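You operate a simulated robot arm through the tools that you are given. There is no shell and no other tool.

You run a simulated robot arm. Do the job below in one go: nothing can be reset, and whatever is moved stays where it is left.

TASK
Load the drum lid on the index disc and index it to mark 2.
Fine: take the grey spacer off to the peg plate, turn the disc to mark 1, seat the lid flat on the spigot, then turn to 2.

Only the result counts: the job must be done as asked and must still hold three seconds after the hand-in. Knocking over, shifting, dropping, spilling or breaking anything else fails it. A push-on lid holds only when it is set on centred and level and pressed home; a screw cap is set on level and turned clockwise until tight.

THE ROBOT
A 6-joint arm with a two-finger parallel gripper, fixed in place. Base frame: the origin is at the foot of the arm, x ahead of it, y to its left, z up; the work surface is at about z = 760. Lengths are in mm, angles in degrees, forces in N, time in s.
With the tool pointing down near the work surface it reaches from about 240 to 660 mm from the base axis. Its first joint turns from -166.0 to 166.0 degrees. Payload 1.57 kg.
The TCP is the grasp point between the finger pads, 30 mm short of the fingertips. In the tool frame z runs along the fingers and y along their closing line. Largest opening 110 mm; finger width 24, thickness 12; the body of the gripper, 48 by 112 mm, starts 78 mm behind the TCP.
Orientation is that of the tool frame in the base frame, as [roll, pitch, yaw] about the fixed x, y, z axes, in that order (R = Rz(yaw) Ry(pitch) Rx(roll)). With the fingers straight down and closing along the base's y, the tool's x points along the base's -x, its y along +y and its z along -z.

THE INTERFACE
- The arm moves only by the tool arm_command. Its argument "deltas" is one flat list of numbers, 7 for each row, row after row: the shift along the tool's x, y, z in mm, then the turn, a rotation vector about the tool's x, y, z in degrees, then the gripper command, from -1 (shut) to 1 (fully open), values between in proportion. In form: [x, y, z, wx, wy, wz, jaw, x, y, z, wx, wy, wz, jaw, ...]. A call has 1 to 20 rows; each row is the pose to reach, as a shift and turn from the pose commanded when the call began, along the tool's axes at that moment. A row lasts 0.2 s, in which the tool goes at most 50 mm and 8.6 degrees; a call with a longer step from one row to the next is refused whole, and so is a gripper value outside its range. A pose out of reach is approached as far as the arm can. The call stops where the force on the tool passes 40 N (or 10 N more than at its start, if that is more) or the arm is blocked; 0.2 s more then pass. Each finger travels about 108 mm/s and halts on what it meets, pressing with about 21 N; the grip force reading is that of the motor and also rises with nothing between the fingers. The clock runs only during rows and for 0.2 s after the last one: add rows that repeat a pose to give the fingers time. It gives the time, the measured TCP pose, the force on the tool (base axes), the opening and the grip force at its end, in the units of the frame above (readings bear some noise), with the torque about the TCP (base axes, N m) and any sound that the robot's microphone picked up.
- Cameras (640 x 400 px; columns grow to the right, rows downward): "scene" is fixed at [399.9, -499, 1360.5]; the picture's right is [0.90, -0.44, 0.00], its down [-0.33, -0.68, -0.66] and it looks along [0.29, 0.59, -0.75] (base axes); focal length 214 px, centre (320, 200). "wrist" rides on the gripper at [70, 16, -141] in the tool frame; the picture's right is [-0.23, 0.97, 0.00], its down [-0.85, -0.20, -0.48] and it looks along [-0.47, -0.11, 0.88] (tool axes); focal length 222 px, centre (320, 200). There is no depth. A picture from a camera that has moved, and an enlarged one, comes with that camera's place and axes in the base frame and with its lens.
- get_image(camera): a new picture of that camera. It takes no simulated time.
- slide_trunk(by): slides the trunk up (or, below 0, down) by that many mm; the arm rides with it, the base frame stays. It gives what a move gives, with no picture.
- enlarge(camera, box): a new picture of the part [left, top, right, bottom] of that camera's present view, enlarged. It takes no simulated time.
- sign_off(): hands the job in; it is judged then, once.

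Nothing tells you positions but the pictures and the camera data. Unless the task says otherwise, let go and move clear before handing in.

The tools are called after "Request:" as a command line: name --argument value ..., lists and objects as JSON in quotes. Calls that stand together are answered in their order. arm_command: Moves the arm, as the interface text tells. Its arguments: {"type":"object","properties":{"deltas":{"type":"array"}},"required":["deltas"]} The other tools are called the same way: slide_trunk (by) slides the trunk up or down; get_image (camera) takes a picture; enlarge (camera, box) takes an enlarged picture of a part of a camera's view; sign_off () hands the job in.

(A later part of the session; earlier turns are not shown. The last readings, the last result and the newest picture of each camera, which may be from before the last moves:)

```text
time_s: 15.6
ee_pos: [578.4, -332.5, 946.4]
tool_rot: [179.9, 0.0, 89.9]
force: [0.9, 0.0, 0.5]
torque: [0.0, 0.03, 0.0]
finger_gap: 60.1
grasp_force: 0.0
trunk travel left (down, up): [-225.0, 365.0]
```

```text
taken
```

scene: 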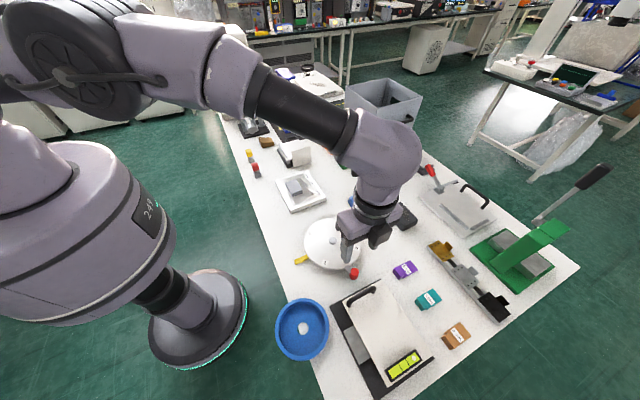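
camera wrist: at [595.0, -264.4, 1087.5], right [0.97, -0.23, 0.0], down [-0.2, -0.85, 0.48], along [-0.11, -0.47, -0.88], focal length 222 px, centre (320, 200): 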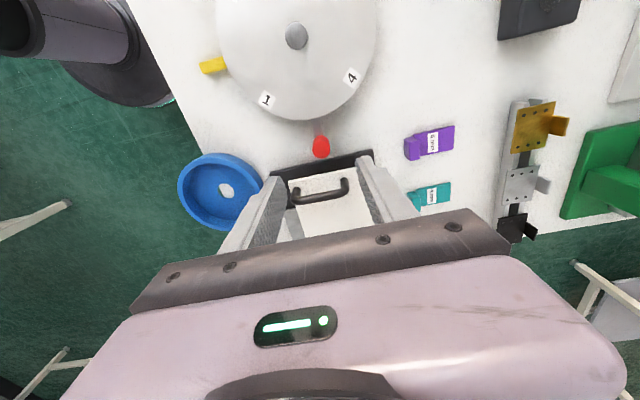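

Request:
enlarge --camera "wrist" --box '[220, 90, 440, 230]'

Request:
enlarge --camera "scene" --box '[300, 210, 400, 310]'

Request:
enlarge --camera "wrist" --box '[190, 0, 400, 130]'

Request:
enlarge --camera "wrist" --box '[160, 130, 300, 250]'

```text
2.86 times, centred on (330, 160) of wrist
camera zoom: at [595.0, -264.4, 1087.5], right [0.97, -0.23, 0.0], down [-0.2, -0.85, 0.48], along [-0.11, -0.47, -0.88], focal length 635 px, centre (291, 314)
```

zoom: 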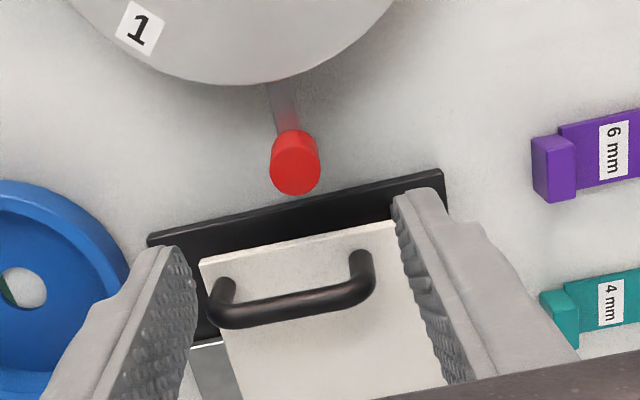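

```text
4.00 times, centred on (350, 260) of scene
camera zoom: at [399.9, -499.0, 1360.5], right [0.9, -0.44, 0.0], down [-0.33, -0.68, -0.66], along [0.29, 0.59, -0.75], focal length 858 px, centre (200, -40)
```

zoom: 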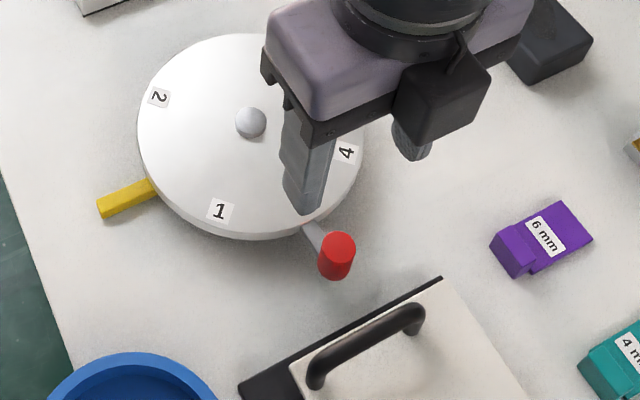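

```text
3.05 times, centred on (295, 65) of wrist
camera zoom: at [595.0, -264.4, 1087.5], right [0.97, -0.23, 0.0], down [-0.2, -0.85, 0.48], along [-0.11, -0.47, -0.88], focal length 677 px, centre (396, 611)
```

zoom: 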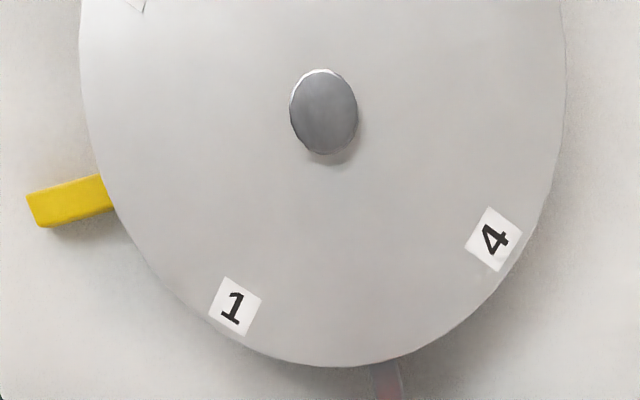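

```text
3.33 times, centred on (230, 190) of wrist
camera zoom: at [595.0, -264.4, 1087.5], right [0.97, -0.23, 0.0], down [-0.2, -0.85, 0.48], along [-0.11, -0.47, -0.88], focal length 740 px, centre (620, 233)
```

zoom: 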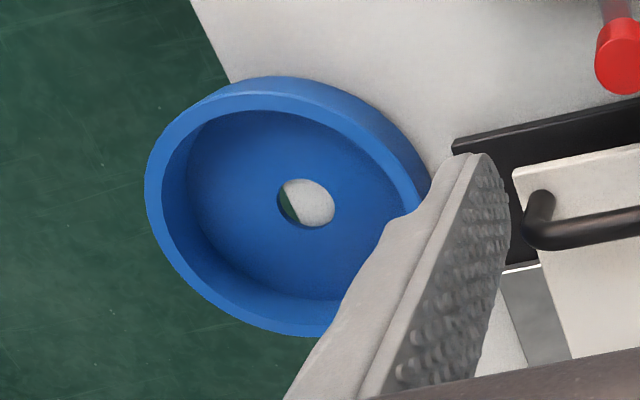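

The knob is at about (579.5,-335.3), directly -90° from the disc centre at (579,-220.5), radius 115. I'll lower the open jaws around it and grip.

Request:
arm_command --deltas '[-0.6, 1, 40, 0, 0, 0, 0.09, -0.6, 1, 70, 0, 0, 0, 0.09, -0.6, 1, 90, 0, 0, 0, 0.09, -0.6, 1, 100, 0, 0, 0, 0.09, -0.6, 1, 106, 0, 0, 0, 0.09]'

Request:
get_image --camera "wrist"

Request:
enlarge --camera "scene" --box '[300, 210, 400, 310]'

```text
time_s: 16.8
ee_pos: [580.3, -337.2, 840.0]
tool_rot: [-180.0, 0.0, 90.1]
force: [0.2, 0.0, -0.9]
torque: [-0.03, -0.01, 0.03]
finger_gap: 60.0
grasp_force: 0.1
trunk travel left (down, up): [-225.0, 365.0]
```

```text
taken
camera wrist: at [596.1, -266.3, 982.4], right [0.97, -0.23, 0.0], down [-0.2, -0.85, 0.48], along [-0.11, -0.47, -0.88], focal length 222 px, centre (320, 200)
```

wrist: 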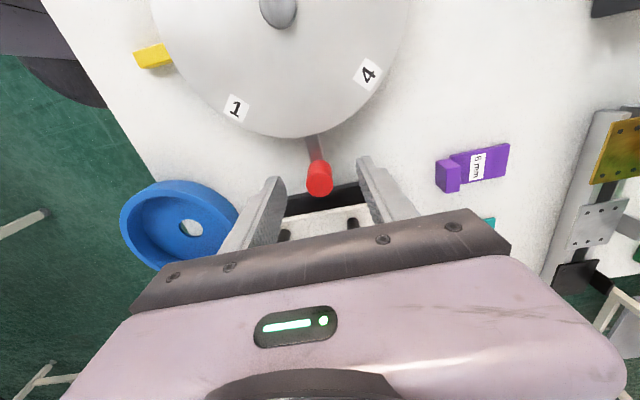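

```text
4.00 times, centred on (350, 260) of scene
camera zoom: at [399.9, -499.0, 1360.5], right [0.9, -0.44, 0.0], down [-0.33, -0.68, -0.66], along [0.29, 0.59, -0.75], focal length 858 px, centre (200, -40)
```

zoom: 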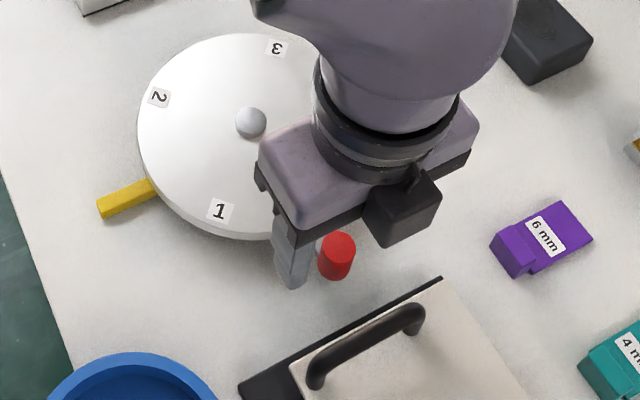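

The knob sits between the pads. I'll close on it.

Request:
arm_command --deltas '[0, 0, 0, 0, 0, 0, -0.4, 0, 0, 0, 0, 0, 0, -1, 0, 0, 0, 0, 0, 0, -1, 0, 0, 0, 0, 0, 0, -1]'

Request:
enlarge --camera "wrist" --box '[120, 0, 420, 220]'

```text
time_s: 17.8
ee_pos: [581.1, -335.9, 839.7]
tool_rot: [179.9, 0.0, 90.0]
force: [-0.6, 0.1, -1.7]
torque: [-0.2, -0.22, 0.1]
finger_gap: 21.6
grasp_force: 35.1
trunk travel left (down, up): [-225.0, 365.0]
```

```text
1.82 times, centred on (270, 110) of wrist
camera zoom: at [596.1, -266.4, 982.3], right [0.97, -0.23, 0.0], down [-0.2, -0.86, 0.48], along [-0.11, -0.47, -0.88], focal length 404 px, centre (411, 364)
```

zoom: 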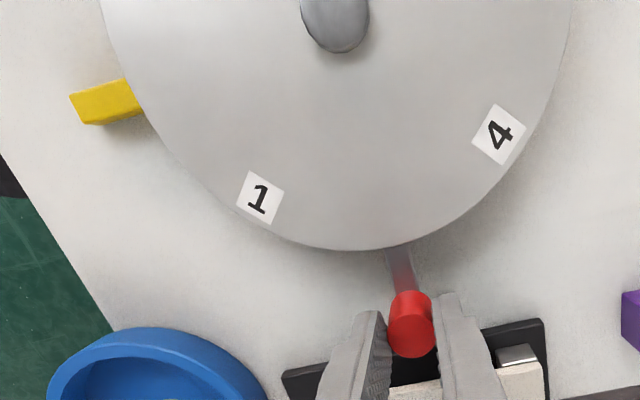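

The knob is gripped. I'll swing the disc clockwise about its centre along the arc, first to 20°, and check the forces.

Request:
arm_command --deltas '[0.39, -10.01, 0, 0, 0, 5, -1, 1.66, -19.94, 0, 0, 0, 10, -1, 3.78, -29.73, 0, 0, 0, 15, -1, 6.75, -39.29, 0, 0, 0, 20, -1]'

Request:
enlarge --camera "wrist" --box '[120, 0, 420, 220]'

```text
time_s: 18.8
ee_pos: [540.8, -329.8, 839.8]
tool_rot: [-180.0, 0.1, 69.9]
force: [-0.8, -4.3, 2.4]
torque: [0.05, 0.21, -0.08]
finger_gap: 21.8
grasp_force: 34.6
trunk travel left (down, up): [-225.0, 365.0]
```

```text
1.82 times, centred on (270, 110) of wrist
camera zoom: at [578.8, -269.2, 982.3], right [0.84, -0.55, 0.0], down [-0.48, -0.73, 0.48], along [-0.26, -0.4, -0.88], focal length 404 px, centre (411, 364)
```

zoom: 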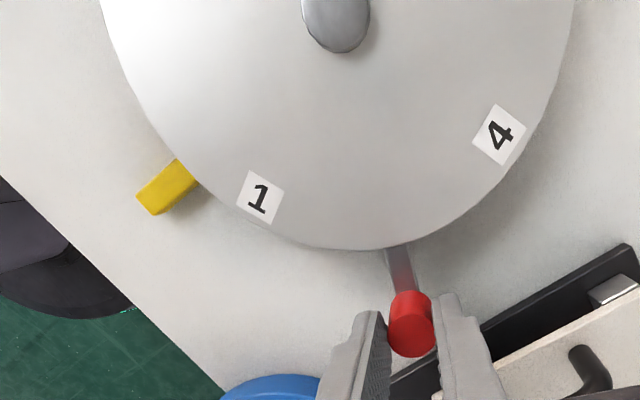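

The disc follows smoothly with little force, and the rotation centre is confirmed because the disc stays fixed in the wrist view. I'll swing the remaining 25° toward mark 1.

Request:
arm_command --deltas '[0.39, -10.01, 0, 0, 0, 5, -1, 1.66, -19.94, 0, 0, 0, 10, -1, 3.78, -29.73, 0, 0, 0, 15, -1, 6.75, -39.29, 0, 0, 0, 20, -1, 10.55, -48.56, 0, 0, 0, 25, -1]'

Request:
enlarge --camera "wrist" --box '[120, 0, 420, 220]'

Request:
enlarge --camera "scene" --box '[280, 200, 380, 290]'

```text
time_s: 20.0
ee_pos: [497.7, -301.9, 840.9]
tool_rot: [180.0, 0.0, 44.9]
force: [0.0, 2.0, 4.0]
torque: [0.29, -0.5, 0.35]
finger_gap: 21.7
grasp_force: 34.5
trunk travel left (down, up): [-225.0, 365.0]
```

```text
1.82 times, centred on (270, 110) of wrist
camera zoom: at [558.4, -264.2, 982.2], right [0.53, -0.85, 0.0], down [-0.75, -0.46, 0.48], along [-0.41, -0.25, -0.88], focal length 404 px, centre (411, 364)
```

zoom: 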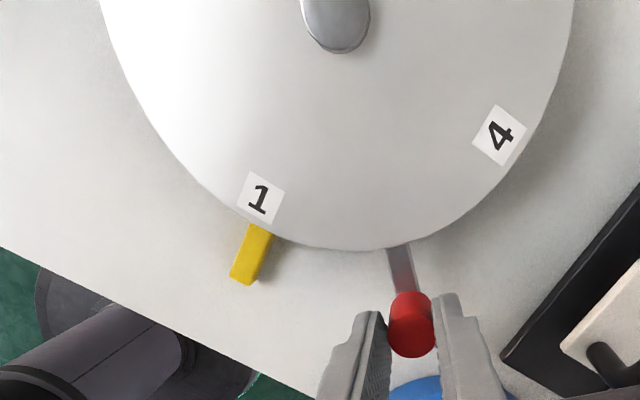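

```text
4.44 times, centred on (330, 245) of scene
camera zoom: at [399.9, -499.0, 1360.5], right [0.9, -0.44, 0.0], down [-0.33, -0.68, -0.66], along [0.29, 0.59, -0.75], focal length 953 px, centre (276, 0)
```

zoom: 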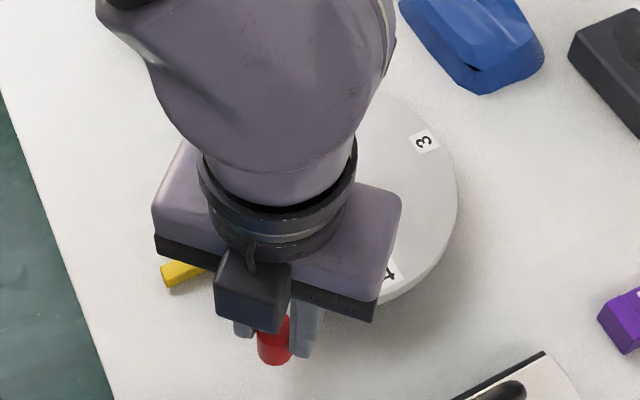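

Mark 1 is lined up with the yellow pointer. I'll release the knob, rise, and check the alignment.

Request:
arm_command --deltas '[0, 0, 0, 0, 0, 0, -0.4, 0, 0, 0, 0, 0, 0, 0, 0, 0, 0, 0, 0, 0, 0.09, 0, 0, 0, 0, 0, 0, 0.09]'

Request:
arm_command --deltas '[0, 0, -10, 0, 0, 0, 0.09, 0, 0, -40, 0, 0, 0, 0.09, 0, 0, -80, 0, 0, 0, 0.09, 0, 0, -120, 0, 0, 0, 0.09]'

Request:
get_image --camera "wrist"

Request:
enlarge --camera "wrist" --box '[190, 0, 450, 200]'

Request:
enlarge --camera "scene" --box '[280, 200, 380, 290]'

```text
time_s: 21.0
ee_pos: [498.3, -302.0, 838.8]
tool_rot: [-179.9, 0.0, 45.0]
force: [-0.4, 0.9, -0.1]
torque: [0.01, -0.02, 0.01]
finger_gap: 60.2
grasp_force: 0.2
trunk travel left (down, up): [-225.0, 365.0]
```

```text
time_s: 22.0
ee_pos: [496.0, -301.5, 959.4]
tool_rot: [-180.0, 0.0, 45.0]
force: [0.7, -0.2, 0.0]
torque: [0.01, 0.0, 0.04]
finger_gap: 60.0
grasp_force: 0.2
trunk travel left (down, up): [-225.0, 365.0]
```

```text
taken
camera wrist: at [557.0, -264.2, 1101.8], right [0.53, -0.85, 0.0], down [-0.75, -0.46, 0.48], along [-0.41, -0.25, -0.88], focal length 222 px, centre (320, 200)
```

wrist: 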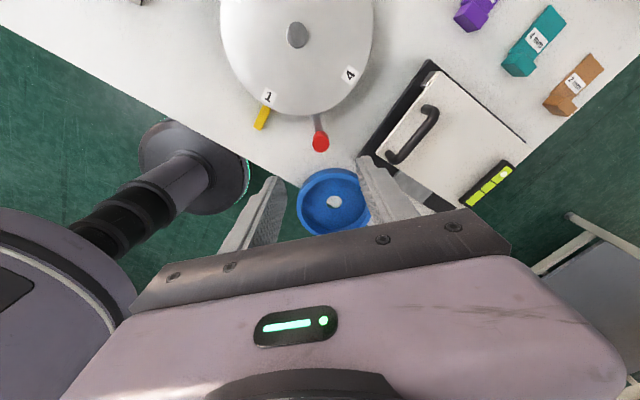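

```text
2.00 times, centred on (320, 100) of wrist
camera zoom: at [557.0, -264.2, 1101.8], right [0.53, -0.85, 0.0], down [-0.75, -0.46, 0.48], along [-0.41, -0.25, -0.88], focal length 444 px, centre (320, 400)
```

zoom: 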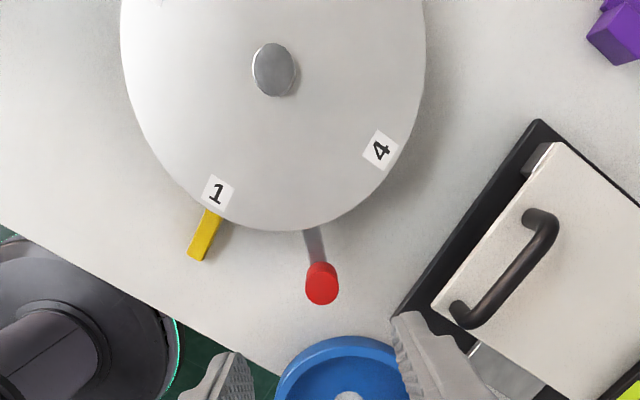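

```text
4.44 times, centred on (330, 245) of scene
camera zoom: at [399.9, -499.0, 1360.5], right [0.9, -0.44, 0.0], down [-0.33, -0.68, -0.66], along [0.29, 0.59, -0.75], focal length 953 px, centre (276, 0)
```

zoom: 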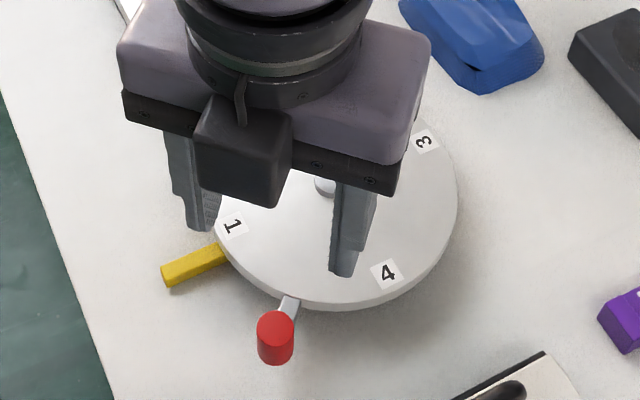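

Mark 1 is within about 1° of the pointer. Now for the lid: I'll move above it near (410,-384) and measure it closely. My plan is to hold it from inside by spreading the fingers against the inner wall, which keeps it centred and level.

Request:
arm_command --deltas '[-10, -0.4, 0, 0, 0, -7.5, 0.09, -20, -0.7, 0, 0, 0, -15, 0.09, -30, -1.1, 0, 0, 0, -22.5, 0.09, -40, -1.5, 0, 0, 0, -30, 0.09, -50, -1.8, 0, 0, 0, -37.5, 0.09, -60, -2.2, 0, 0, 0, -45, 0.09, -70, -2.6, 0, 0, 0, -52.5, 0.09, -80, -2.9, 0, 0, 0, -60, 0.09, -90, -3.3, 0, 0, 0, -67.5, 0.09, -100, -3.7, 0, 0, 0, -75, 0.09, -110, -4, 0, 0, 0, -82.5, 0.09, -120.3, -4.4, 0, 0, 0, -90, 0.09]'

Request:
get_image --camera "wrist"

Request:
enlarge --camera "wrist" --box '[220, 60, 420, 230]'

Request:
enlarge --camera "scene" --box '[250, 280, 350, 380]'

```text
time_s: 24.6
ee_pos: [409.9, -383.7, 960.7]
tool_rot: [-180.0, 0.0, 135.1]
force: [0.4, 0.7, -0.4]
torque: [-0.02, -0.03, 0.01]
finger_gap: 60.0
grasp_force: 0.0
trunk travel left (down, up): [-225.0, 365.0]
```

```text
taken
camera wrist: at [371.3, -323.7, 1102.4], right [0.85, 0.53, 0.0], down [0.46, -0.75, 0.48], along [0.25, -0.41, -0.88], focal length 222 px, centre (320, 200)
```

wrist: 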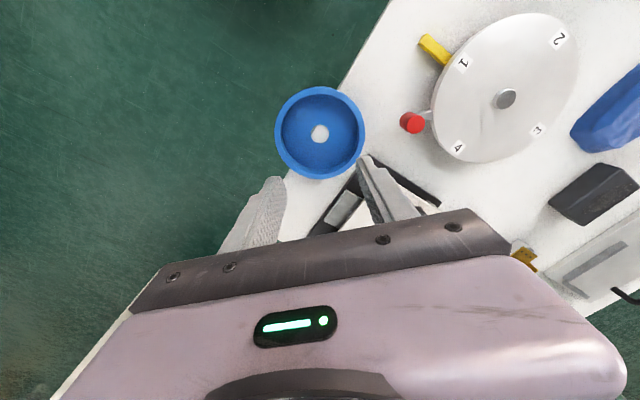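

```text
2.35 times, centred on (320, 145) of wrist
camera zoom: at [371.3, -323.7, 1102.4], right [0.85, 0.53, 0.0], down [0.46, -0.75, 0.48], along [0.25, -0.41, -0.88], focal length 523 px, centre (320, 329)
```

zoom: 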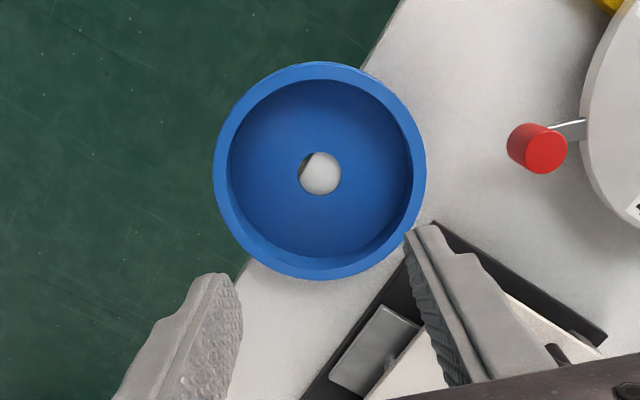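

```text
4.00 times, centred on (300, 330) of scene
camera zoom: at [399.9, -499.0, 1360.5], right [0.9, -0.44, 0.0], down [-0.33, -0.68, -0.66], along [0.29, 0.59, -0.75], focal length 858 px, centre (400, -320)
```

zoom: 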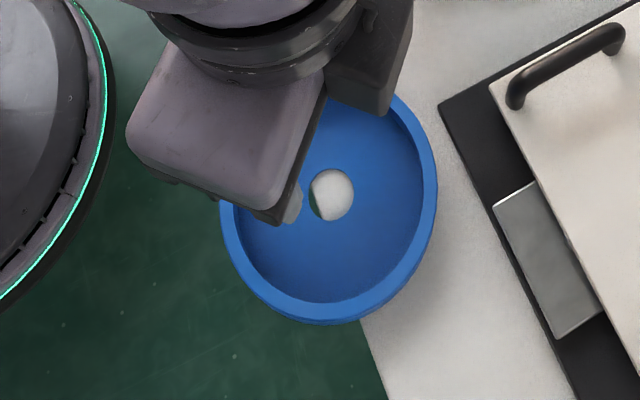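

The lid is centred near (409.5,-386). Its outer diameter is about 126 mm, inner about 108 mm, rim top z≈790, and the hole about 27 mm against a spigot of about 23 mm. I'll close the jaw to about 50 mm, descend to just above the rim, and check centring.

Request:
arm_command --deltas '[-1.06, -1.77, 30, 0, 0, 0, -0.09, -1.06, -1.77, 65, 0, 0, 0, -0.09, -1.06, -1.77, 95, 0, 0, 0, -0.09, -1.06, -1.77, 115, 0, 0, 0, -0.09, -1.06, -1.77, 125, 0, 0, 0, -0.09]'

Request:
get_image --camera "wrist"

Request:
enlarge --camera "wrist" --box '[220, 80, 420, 240]'

Request:
enlarge --camera "scene" --box '[250, 280, 350, 380]'

```text
time_s: 25.8
ee_pos: [408.4, -387.6, 835.4]
tool_rot: [179.9, 0.0, 135.0]
force: [-0.4, -0.4, -0.2]
torque: [0.0, -0.01, 0.02]
finger_gap: 50.1
grasp_force: 0.0
trunk travel left (down, up): [-225.0, 365.0]
```

```text
taken
camera wrist: at [371.2, -325.7, 977.7], right [0.85, 0.53, 0.0], down [0.46, -0.75, 0.48], along [0.25, -0.41, -0.88], focal length 222 px, centre (320, 200)
```

wrist: 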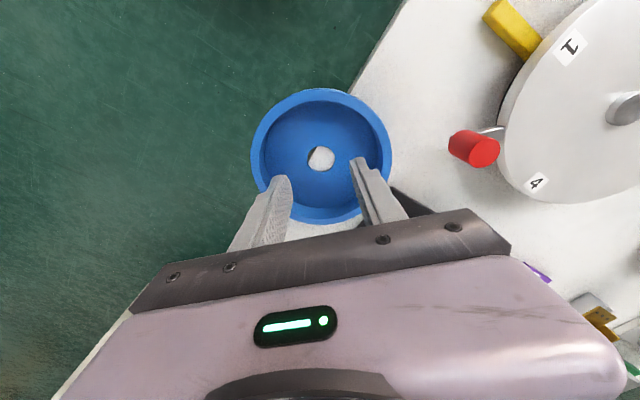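

```text
2.50 times, centred on (320, 160) of wrist
camera zoom: at [371.2, -325.7, 977.7], right [0.85, 0.53, 0.0], down [0.46, -0.75, 0.48], along [0.25, -0.41, -0.88], focal length 555 px, centre (320, 300)
```

zoom: 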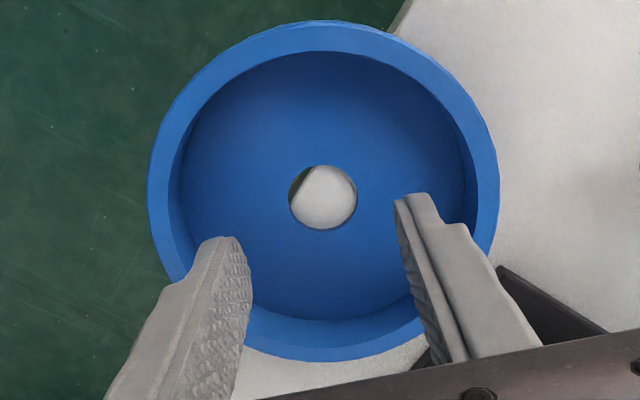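

```text
4.00 times, centred on (300, 330) of scene
camera zoom: at [399.9, -499.0, 1360.5], right [0.9, -0.44, 0.0], down [-0.33, -0.68, -0.66], along [0.29, 0.59, -0.75], focal length 858 px, centre (400, -320)
```

zoom: 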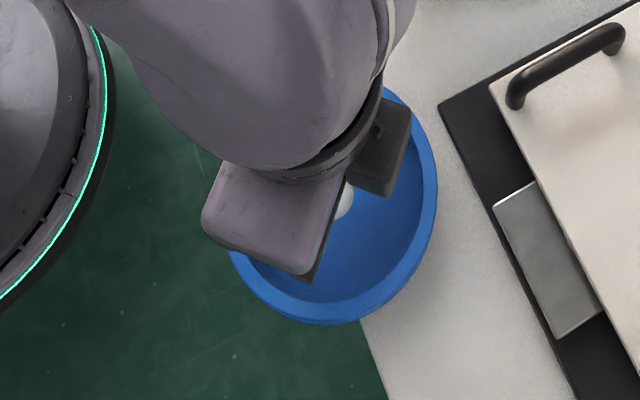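

The lid centre relative to the TCP is off by under 2 mm. I'll correct that, lower the fingertips into the lid with its floor still clear below them, and spread them gently against the inner wall.

Request:
arm_command --deltas '[1.6, 1.1, 8, 0, 0, 0, -0.09, 1.6, 1.1, 18, 0, 0, 0, -0.09, 1.6, 1.1, 26, 0, 0, 0, -0.09, 1.6, 1.1, 30, 0, 0, 0, -0.09]'

Request:
get_image --camera "wrist"

Request:
enlarge --camera "wrist" --box '[220, 80, 420, 240]'

```text
time_s: 26.8
ee_pos: [409.1, -384.8, 806.2]
tool_rot: [-179.9, -0.1, 135.0]
force: [1.0, 0.3, -0.2]
torque: [0.0, 0.03, 0.0]
finger_gap: 50.2
grasp_force: 0.1
trunk travel left (down, up): [-225.0, 365.0]
```

```text
taken
camera wrist: at [370.5, -323.6, 948.0], right [0.85, 0.53, 0.0], down [0.46, -0.75, 0.48], along [0.25, -0.41, -0.88], focal length 222 px, centre (320, 200)
```

wrist: 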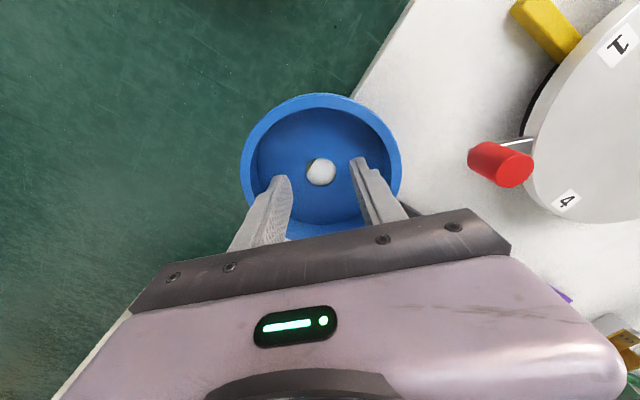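

```text
2.50 times, centred on (320, 160) of wrist
camera zoom: at [370.5, -323.6, 948.0], right [0.85, 0.53, 0.0], down [0.46, -0.75, 0.48], along [0.25, -0.41, -0.88], focal length 555 px, centre (320, 300)
```

zoom: 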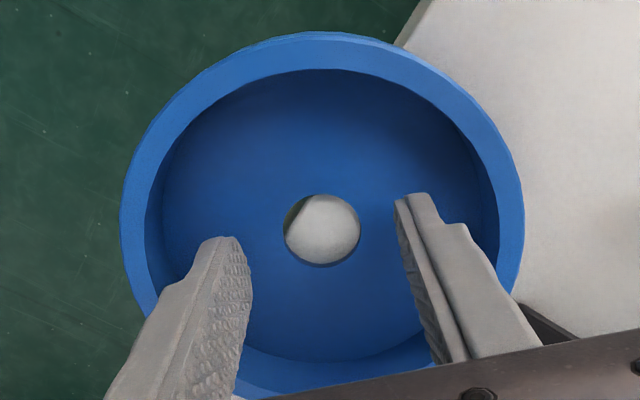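

The fingers are inside the lid without touching. I'll spread them gradually until they meet the wall.

Request:
arm_command --deltas '[0, 0, 0, 0, 0, 0, 0.2, 0, 0, 0, 0, 0, 0, 0.4, 0, 0, 0, 0, 0, 0, 0.5, 0, 0, 0, 0, 0, 0, 0.6, 0, 0, 0, 0, 0, 0, 0.8, 0, 0, 0, 0, 0, 0, 1, 0, 0, 0, 0, 0, 0, 1]'

Request:
get_image --camera "wrist"

Request:
enlarge --camera "wrist" --box '[220, 80, 420, 240]'

Request:
enlarge --camera "scene" --box '[250, 280, 350, 380]'

```text
time_s: 28.4
ee_pos: [409.0, -383.3, 805.4]
tool_rot: [-180.0, 0.0, 135.1]
force: [-0.2, -0.8, 0.0]
torque: [-0.03, -0.02, 0.0]
finger_gap: 89.0
grasp_force: 0.0
trunk travel left (down, up): [-225.0, 365.0]
```

```text
taken
camera wrist: at [370.5, -323.6, 948.1], right [0.85, 0.53, 0.0], down [0.46, -0.75, 0.48], along [0.25, -0.41, -0.88], focal length 222 px, centre (320, 200)
```

wrist: 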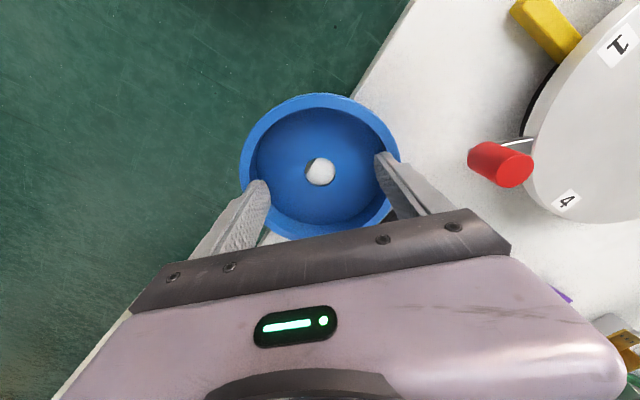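

```text
2.50 times, centred on (320, 160) of wrist
camera zoom: at [370.5, -323.6, 948.1], right [0.85, 0.53, 0.0], down [0.46, -0.75, 0.48], along [0.25, -0.41, -0.88], focal length 555 px, centre (320, 300)
```

zoom: 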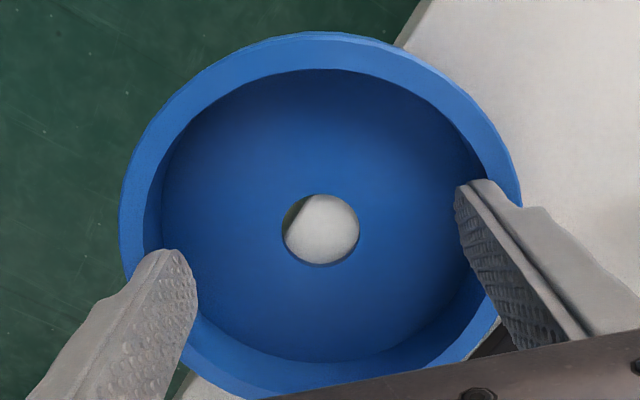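

```text
4.00 times, centred on (300, 330) of scene
camera zoom: at [399.9, -499.0, 1360.5], right [0.9, -0.44, 0.0], down [-0.33, -0.68, -0.66], along [0.29, 0.59, -0.75], focal length 858 px, centre (400, -320)
```

zoom: 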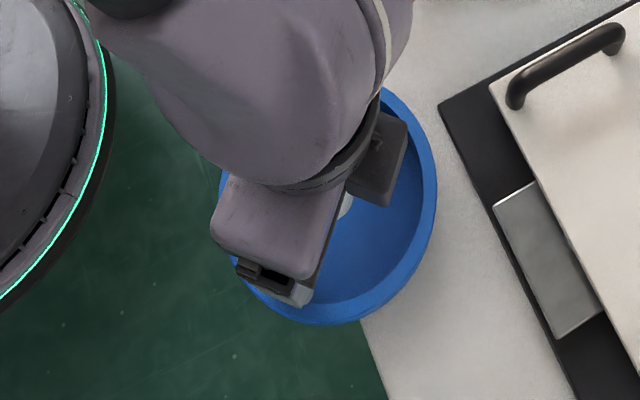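

The fingers halted on the wall at an 89 mm gap, so the lid is braced from inside. I'll lift a few millimetres and check that it comes along level.

Request:
arm_command --deltas '[0, 0, -2, 0, 0, 0, 1, 0, 0, -4, 0, 0, 0, 1, 0, 0, -6, 0, 0, 0, 1]'

Request:
enlarge --camera "wrist" --box '[220, 80, 420, 240]'

Request:
enlarge --camera "scene" --box '[250, 280, 350, 380]'

```text
time_s: 29.2
ee_pos: [410.1, -383.1, 810.8]
tool_rot: [-179.9, 0.0, 135.1]
force: [-0.4, -1.0, -3.0]
torque: [0.03, 0.0, 0.0]
finger_gap: 89.3
grasp_force: 0.1
trunk travel left (down, up): [-225.0, 365.0]
```

```text
2.50 times, centred on (320, 160) of wrist
camera zoom: at [370.8, -323.0, 953.4], right [0.85, 0.53, 0.0], down [0.46, -0.75, 0.48], along [0.25, -0.41, -0.88], focal length 555 px, centre (320, 300)
```

zoom: 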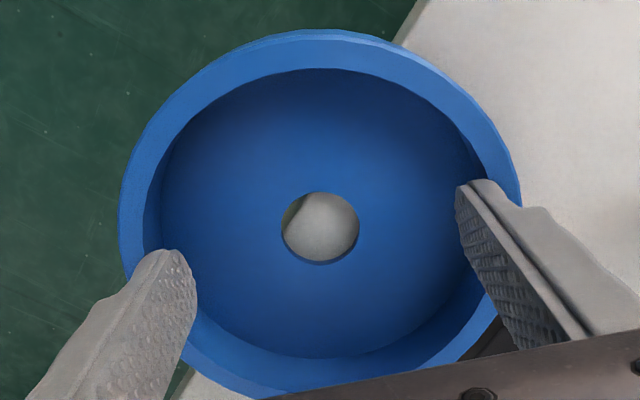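

```text
4.00 times, centred on (300, 330) of scene
camera zoom: at [399.9, -499.0, 1360.5], right [0.9, -0.44, 0.0], down [-0.33, -0.68, -0.66], along [0.29, 0.59, -0.75], focal length 858 px, centre (400, -320)
```

zoom: 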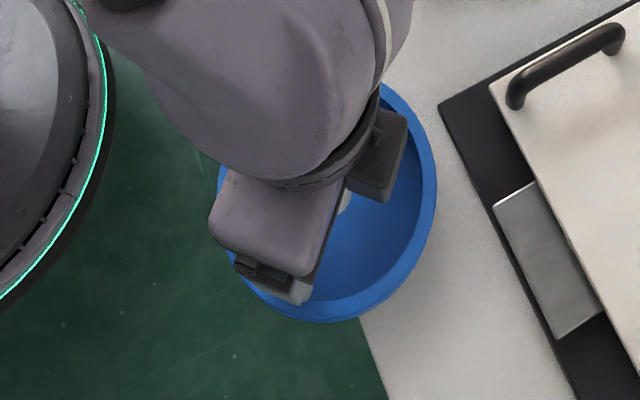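

The lid lifts level and follows the gripper. I'll raise it slowly to clear the knob.

Request:
arm_command --deltas '[0, 0, -3, 0, 0, 0, 1, 0, 0, -8, 0, 0, 0, 1, 0, 0, -15, 0, 0, 0, 1, 0, 0, -23, 0, 0, 0, 1, 0, 0, -31, 0, 0, 0, 1, 0, 0, -39, 0, 0, 0, 1, 0, 0, -47, 0, 0, 0, 1, 0, 0, -55, 0, 0, 0, 1, 0, 0, -63, 0, 0, 0, 1, 0, 0, -71, 0, 0, 0, 1, 0, 0, -79, 0, 0, 0, 1, 0, 0, -87, 0, 0, 0, 1, 0, 0, -94, 0, 0, 0, 1, 0, 0, -99, 0, 0, 0, 1]'

Request:
get_image --camera "wrist"

Request:
enlarge --camera "wrist" --box '[220, 80, 420, 240]'

Request:
get_image --camera "scene"

```text
time_s: 32.2
ee_pos: [408.5, -384.3, 909.9]
tool_rot: [179.9, 0.0, 135.0]
force: [0.3, -0.5, -3.2]
torque: [0.01, -0.02, 0.03]
finger_gap: 89.7
grasp_force: 0.2
trunk travel left (down, up): [-225.0, 365.0]
```

```text
taken
camera wrist: at [370.9, -323.2, 1053.3], right [0.85, 0.53, 0.0], down [0.46, -0.75, 0.48], along [0.25, -0.41, -0.88], focal length 222 px, centre (320, 200)
```

wrist: 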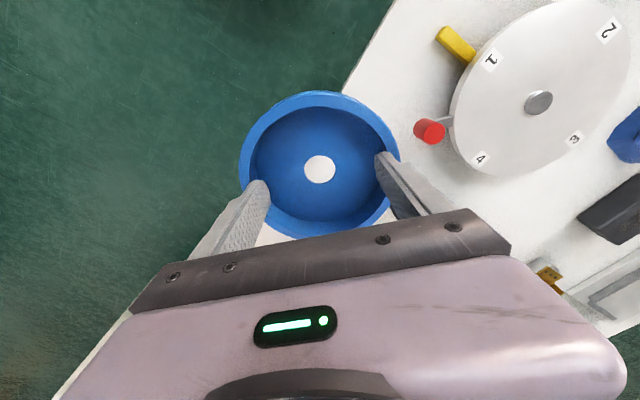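

```text
2.50 times, centred on (320, 160) of wrist
camera zoom: at [370.9, -323.2, 1053.3], right [0.85, 0.53, 0.0], down [0.46, -0.75, 0.48], along [0.25, -0.41, -0.88], focal length 555 px, centre (320, 300)
```

zoom: 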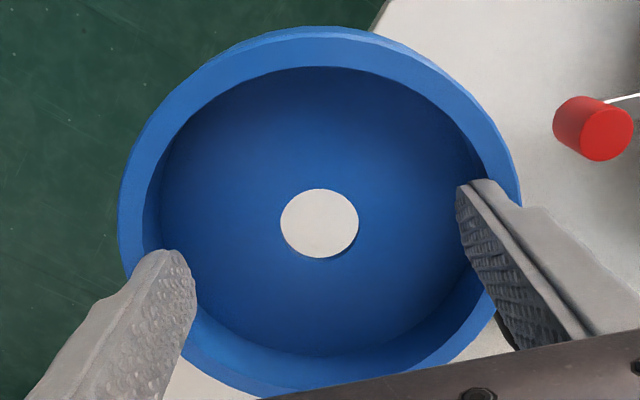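

```text
taken
```

scene: 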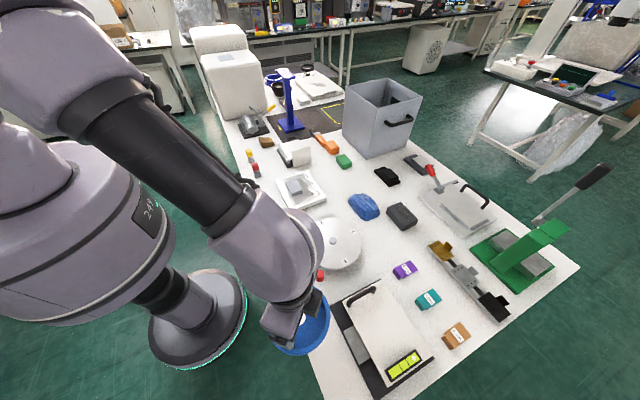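

The lid is up and held, but its image shifted by a few pixels. I'll pause briefly to check whether it is creeping.

Request:
arm_command --deltas '[0, 0, 0, 0, 0, 0, 1, 0, 0, 0, 0, 0, 0, 1, 0, 0, 0, 0, 0, 0, 1, 0, 0, 0, 0, 0, 0, 1, 0, 0, 0, 0, 0, 0, 1]'

Request:
enlarge --camera "wrist" --box '[220, 80, 420, 240]'

Request:
enlarge --camera "scene" --box '[240, 270, 350, 370]'

```text
time_s: 33.4
ee_pos: [409.2, -383.9, 910.6]
tool_rot: [-180.0, 0.0, 135.0]
force: [0.5, -0.2, -3.6]
torque: [-0.01, -0.02, -0.01]
finger_gap: 89.5
grasp_force: 0.1
trunk travel left (down, up): [-225.0, 365.0]
```

```text
2.50 times, centred on (320, 160) of wrist
camera zoom: at [371.0, -323.4, 1053.2], right [0.85, 0.53, 0.0], down [0.46, -0.75, 0.48], along [0.25, -0.41, -0.88], focal length 555 px, centre (320, 300)
```

zoom: 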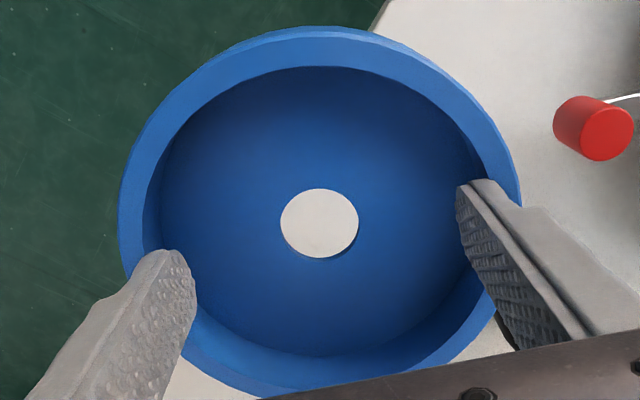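

```text
4.00 times, centred on (295, 320) of scene
camera zoom: at [399.9, -499.0, 1360.5], right [0.9, -0.44, 0.0], down [-0.33, -0.68, -0.66], along [0.29, 0.59, -0.75], focal length 858 px, centre (420, -280)
```

zoom: 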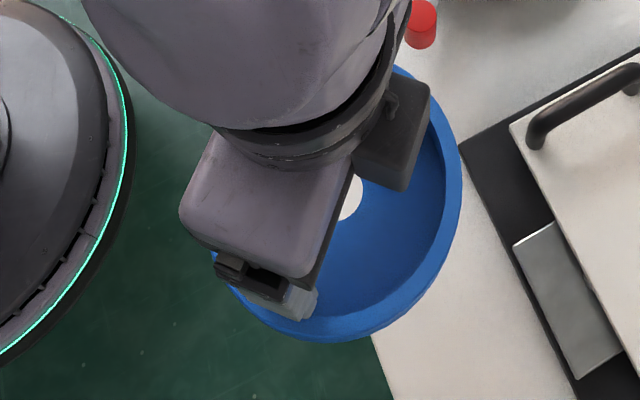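

The lid is stable with no creep. It weighs about 3.3 N, sits about 1.4 mm off the TCP, and is tilted by roughly 2° at most. I'll carry it gently over the disc at a height that clears the knob.

Request:
arm_command --deltas '[-0.1, 3, 0, 0, 0, 0, 1, -0.2, 9, 0, 0, 0, 0, 1, -0.4, 18, 0, 0, 0, 0, 1, -0.6, 30, 0, 0, 0, 0, 1, -0.9, 43, 0, 0, 0, 0, 1, -1.2, 57, 0, 0, 0, 0, 1, -1.5, 71, 0, 0, 0, 0, 1, -1.8, 85, 0, 0, 0, 0, 1, -2.1, 99, 0, 0, 0, 0, 1, -2.4, 113, 0, 0, 0, 0, 1, -2.7, 127, 0, 0, 0, 0, 1, -3, 141, 0, 0, 0, 0, 1, -3.3, 155, 0, 0, 0, 0, 1, -3.6, 169, 0, 0, 0, 0, 1, -3.9, 183, 0, 0, 0, 0, 1, -4.2, 197, 0, 0, 0, 0, 1, -4.5, 210, 0, 0, 0, 0, 1, -4.7, 221, 0, 0, 0, 0, 1, -4.9, 230, 0, 0, 0, 0, 1, -5.1, 236.5, 0, 0, 0, 0, 1]'

Request:
get_image --camera "wrist"

Request:
enlarge --camera "wrist" --box '[220, 80, 420, 240]'

Request:
enlarge --camera "scene" --box '[280, 180, 390, 290]'

```text
time_s: 37.6
ee_pos: [580.6, -219.8, 908.3]
tool_rot: [-180.0, -0.1, 135.0]
force: [0.8, 0.2, -3.0]
torque: [0.02, 0.0, -0.02]
finger_gap: 89.6
grasp_force: 0.2
trunk travel left (down, up): [-225.0, 365.0]
```

```text
taken
camera wrist: at [542.4, -159.7, 1051.2], right [0.85, 0.53, 0.0], down [0.46, -0.75, 0.48], along [0.25, -0.41, -0.88], focal length 222 px, centre (320, 200)
```

wrist: 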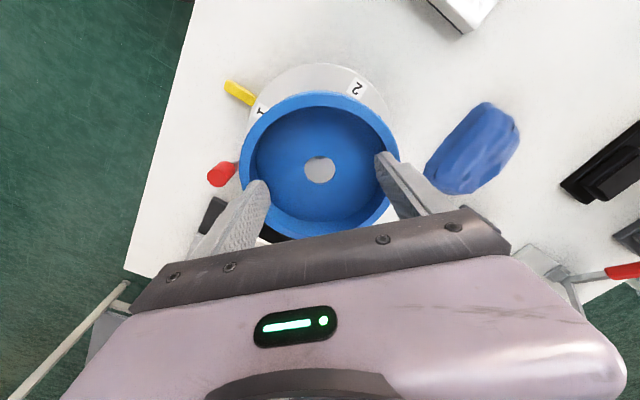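

```text
2.50 times, centred on (320, 160) of wrist
camera zoom: at [542.4, -159.7, 1051.2], right [0.85, 0.53, 0.0], down [0.46, -0.75, 0.48], along [0.25, -0.41, -0.88], focal length 555 px, centre (320, 300)
```

zoom: 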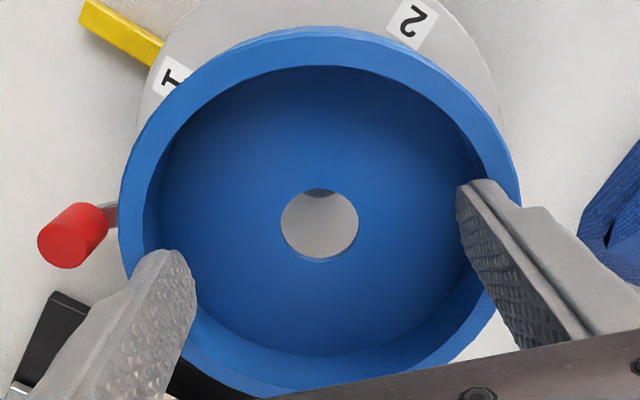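

```text
3.64 times, centred on (335, 235) of scene
camera zoom: at [399.9, -499.0, 1360.5], right [0.9, -0.44, 0.0], down [-0.33, -0.68, -0.66], along [0.29, 0.59, -0.75], focal length 780 px, centre (266, 73)
```

zoom: 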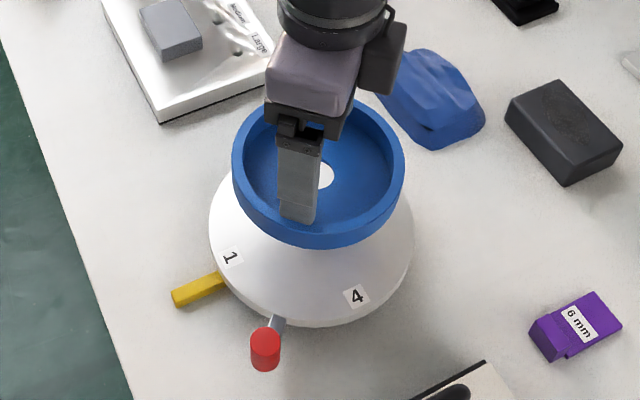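

The spigot's edge is visible through the lid hole, right where I predicted. I'll lower slowly to about 10 mm above the disc and recheck the alignment.

Request:
arm_command --deltas '[0, 0, 3, 0, 0, 0, 1, 0, 0, 9, 0, 0, 0, 1, 0, 0, 17, 0, 0, 0, 1, 0, 0, 25, 0, 0, 0, 1, 0, 0, 33, 0, 0, 0, 1, 0, 0, 41, 0, 0, 0, 1, 0, 0, 48, 0, 0, 0, 1, 0, 0, 53, 0, 0, 0, 1, 0, 0, 55, 0, 0, 0, 1]'

Request:
enlarge --camera "wrist" --box '[220, 80, 420, 240]'

Request:
enlarge --camera "wrist" --box '[295, 145, 345, 195]'

Request:
enlarge --camera "scene" --box '[290, 200, 380, 280]'

```text
time_s: 39.6
ee_pos: [579.9, -221.9, 854.2]
tool_rot: [180.0, -0.1, 135.1]
force: [-0.1, 0.8, -2.8]
torque: [-0.01, 0.0, -0.01]
finger_gap: 89.5
grasp_force: 0.2
trunk travel left (down, up): [-225.0, 365.0]
```

```text
2.50 times, centred on (320, 160) of wrist
camera zoom: at [542.0, -159.9, 996.5], right [0.85, 0.53, 0.0], down [0.46, -0.75, 0.48], along [0.25, -0.41, -0.88], focal length 555 px, centre (320, 300)
```

zoom: 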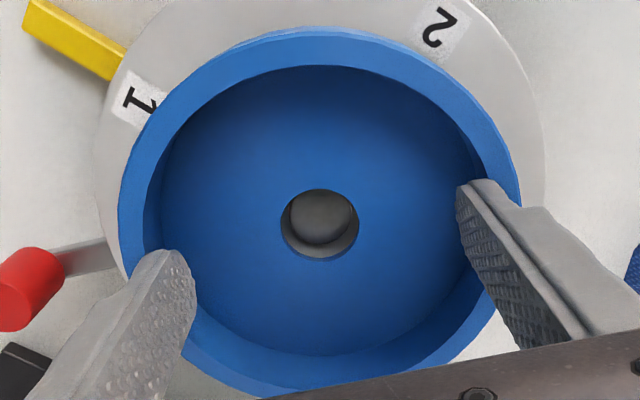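

```text
8.00 times, centred on (320, 170) of wrist
camera zoom: at [542.0, -159.9, 996.5], right [0.85, 0.53, 0.0], down [0.46, -0.75, 0.48], along [0.25, -0.41, -0.88], focal length 1777 px, centre (320, 440)
```

zoom: 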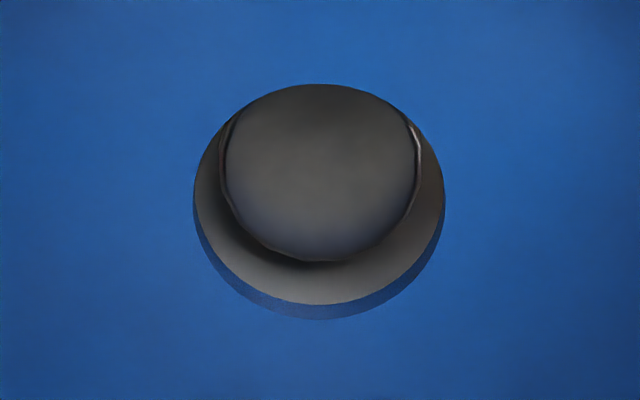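

```text
5.00 times, centred on (335, 240) of scene
camera zoom: at [399.9, -499.0, 1360.5], right [0.9, -0.44, 0.0], down [-0.33, -0.68, -0.66], along [0.29, 0.59, -0.75], focal length 1072 px, centre (245, 0)
```

zoom: 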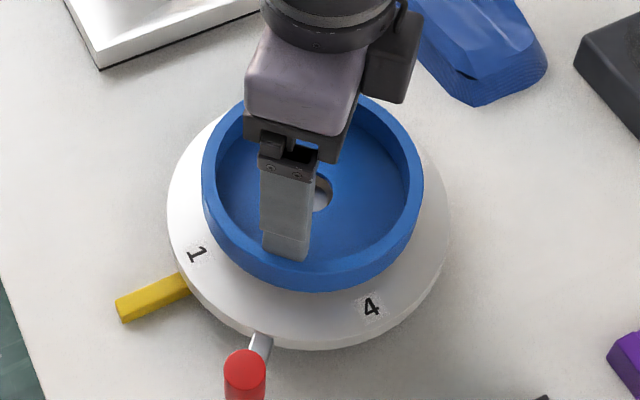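

The spigot shows clearly through the hole and is centred laterally to within about 0.3 mm. I'll cross-check the other direction from the scene camera at high zoom.

Request:
enlarge --camera "scene" --box '[301, 222, 365, 262]'

Request:
enlarge --camera "scene" --box '[320, 222, 352, 242]'

```text
10.00 times, centred on (333, 242) of scene
camera zoom: at [399.9, -499.0, 1360.5], right [0.9, -0.44, 0.0], down [-0.33, -0.68, -0.66], along [0.29, 0.59, -0.75], focal length 2145 px, centre (190, -220)
```

zoom: 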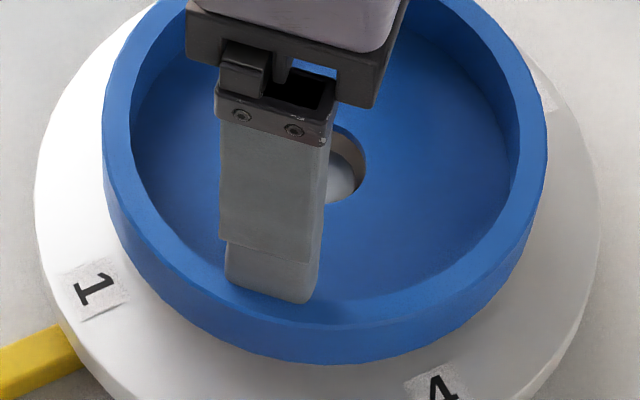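

```text
16.00 times, centred on (336, 232) of scene
camera zoom: at [399.9, -499.0, 1360.5], right [0.9, -0.44, 0.0], down [-0.33, -0.68, -0.66], along [0.29, 0.59, -0.75], focal length 3432 px, centre (64, -312)
```

zoom: 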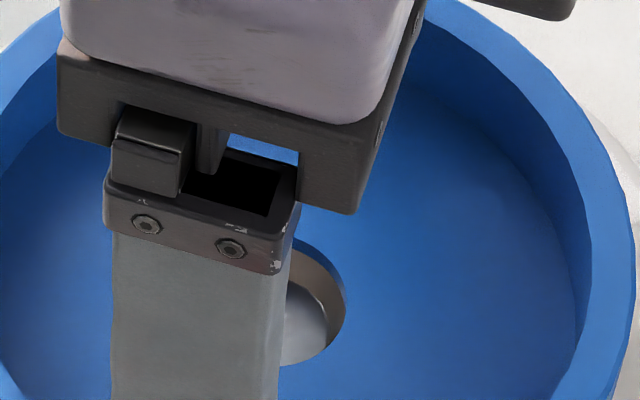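

Both views agree the lid is centred over the spigot to within about 1 mm, inside the roughly 1.8 mm clearance. I'll lower it in small steps while watching the force.

Request:
arm_command --deltas '[0, 0, 1.5, 0, 0, 0, 1, 0, 0, 3, 0, 0, 0, 1, 0, 0, 4.5, 0, 0, 0, 1, 0, 0, 6, 0, 0, 0, 1]'

Request:
enlarge --camera "wrist" --box '[295, 145, 345, 195]'

```text
time_s: 40.6
ee_pos: [580.0, -220.5, 850.2]
tool_rot: [-180.0, 0.1, 135.0]
force: [0.6, 0.0, -3.2]
torque: [-0.02, -0.02, -0.01]
finger_gap: 89.2
grasp_force: 0.0
trunk travel left (down, up): [-225.0, 365.0]
```

```text
8.00 times, centred on (320, 170) of wrist
camera zoom: at [542.1, -159.1, 991.8], right [0.85, 0.53, 0.0], down [0.46, -0.75, 0.48], along [0.25, -0.41, -0.88], focal length 1777 px, centre (320, 440)
```

zoom: 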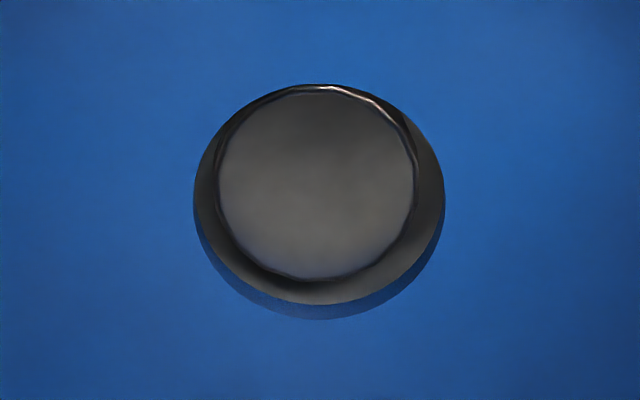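

The spigot top is now nearly level with the lid's underside and concentric with the hole to within about 0.5 mm. I'll continue down until contact.

Request:
arm_command --deltas '[0, 0, 1, 0, 0, 0, 1, 0, 0, 2, 0, 0, 0, 1]'

Request:
arm_command --deltas '[0, 0, 1, 0, 0, 0, 1, 0, 0, 2, 0, 0, 0, 1]'

Request:
enlarge --camera "wrist" --box '[295, 145, 345, 195]'

Request:
enlarge --camera "scene" --box '[301, 222, 365, 262]'

```text
time_s: 41.2
ee_pos: [581.4, -220.3, 846.9]
tool_rot: [180.0, 0.0, 135.0]
force: [0.4, -0.6, -3.3]
torque: [-0.02, 0.02, 0.02]
finger_gap: 89.4
grasp_force: 0.0
trunk travel left (down, up): [-225.0, 365.0]
```

```text
time_s: 41.8
ee_pos: [580.7, -220.5, 845.2]
tool_rot: [-180.0, 0.1, 135.0]
force: [0.1, -0.7, -2.6]
torque: [-0.01, -0.01, 0.01]
finger_gap: 89.6
grasp_force: 0.1
trunk travel left (down, up): [-225.0, 365.0]
```

```text
8.00 times, centred on (320, 170) of wrist
camera zoom: at [542.2, -159.6, 987.4], right [0.85, 0.53, 0.0], down [0.46, -0.75, 0.48], along [0.25, -0.41, -0.88], focal length 1777 px, centre (320, 440)
```

zoom: 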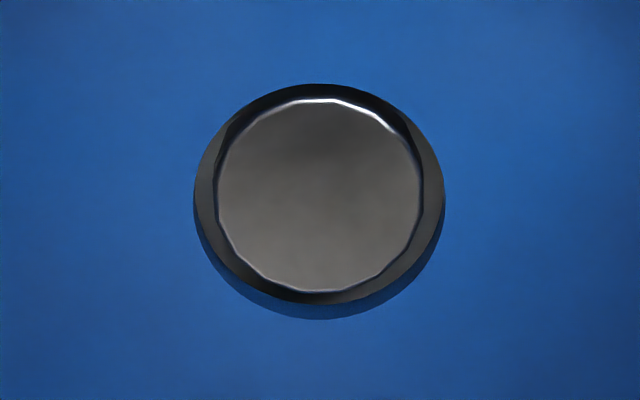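

```text
10.00 times, centred on (333, 242) of scene
camera zoom: at [399.9, -499.0, 1360.5], right [0.9, -0.44, 0.0], down [-0.33, -0.68, -0.66], along [0.29, 0.59, -0.75], focal length 2145 px, centre (190, -220)
```

zoom: 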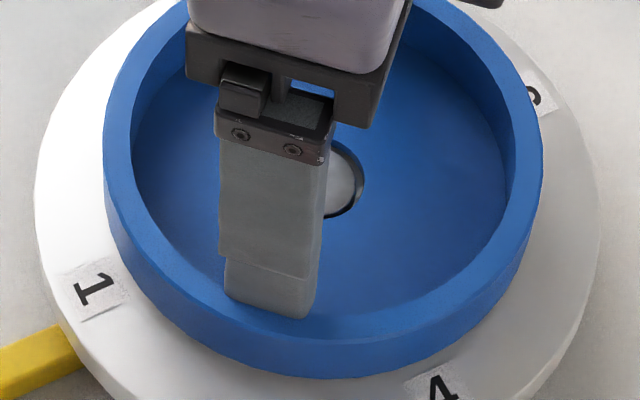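

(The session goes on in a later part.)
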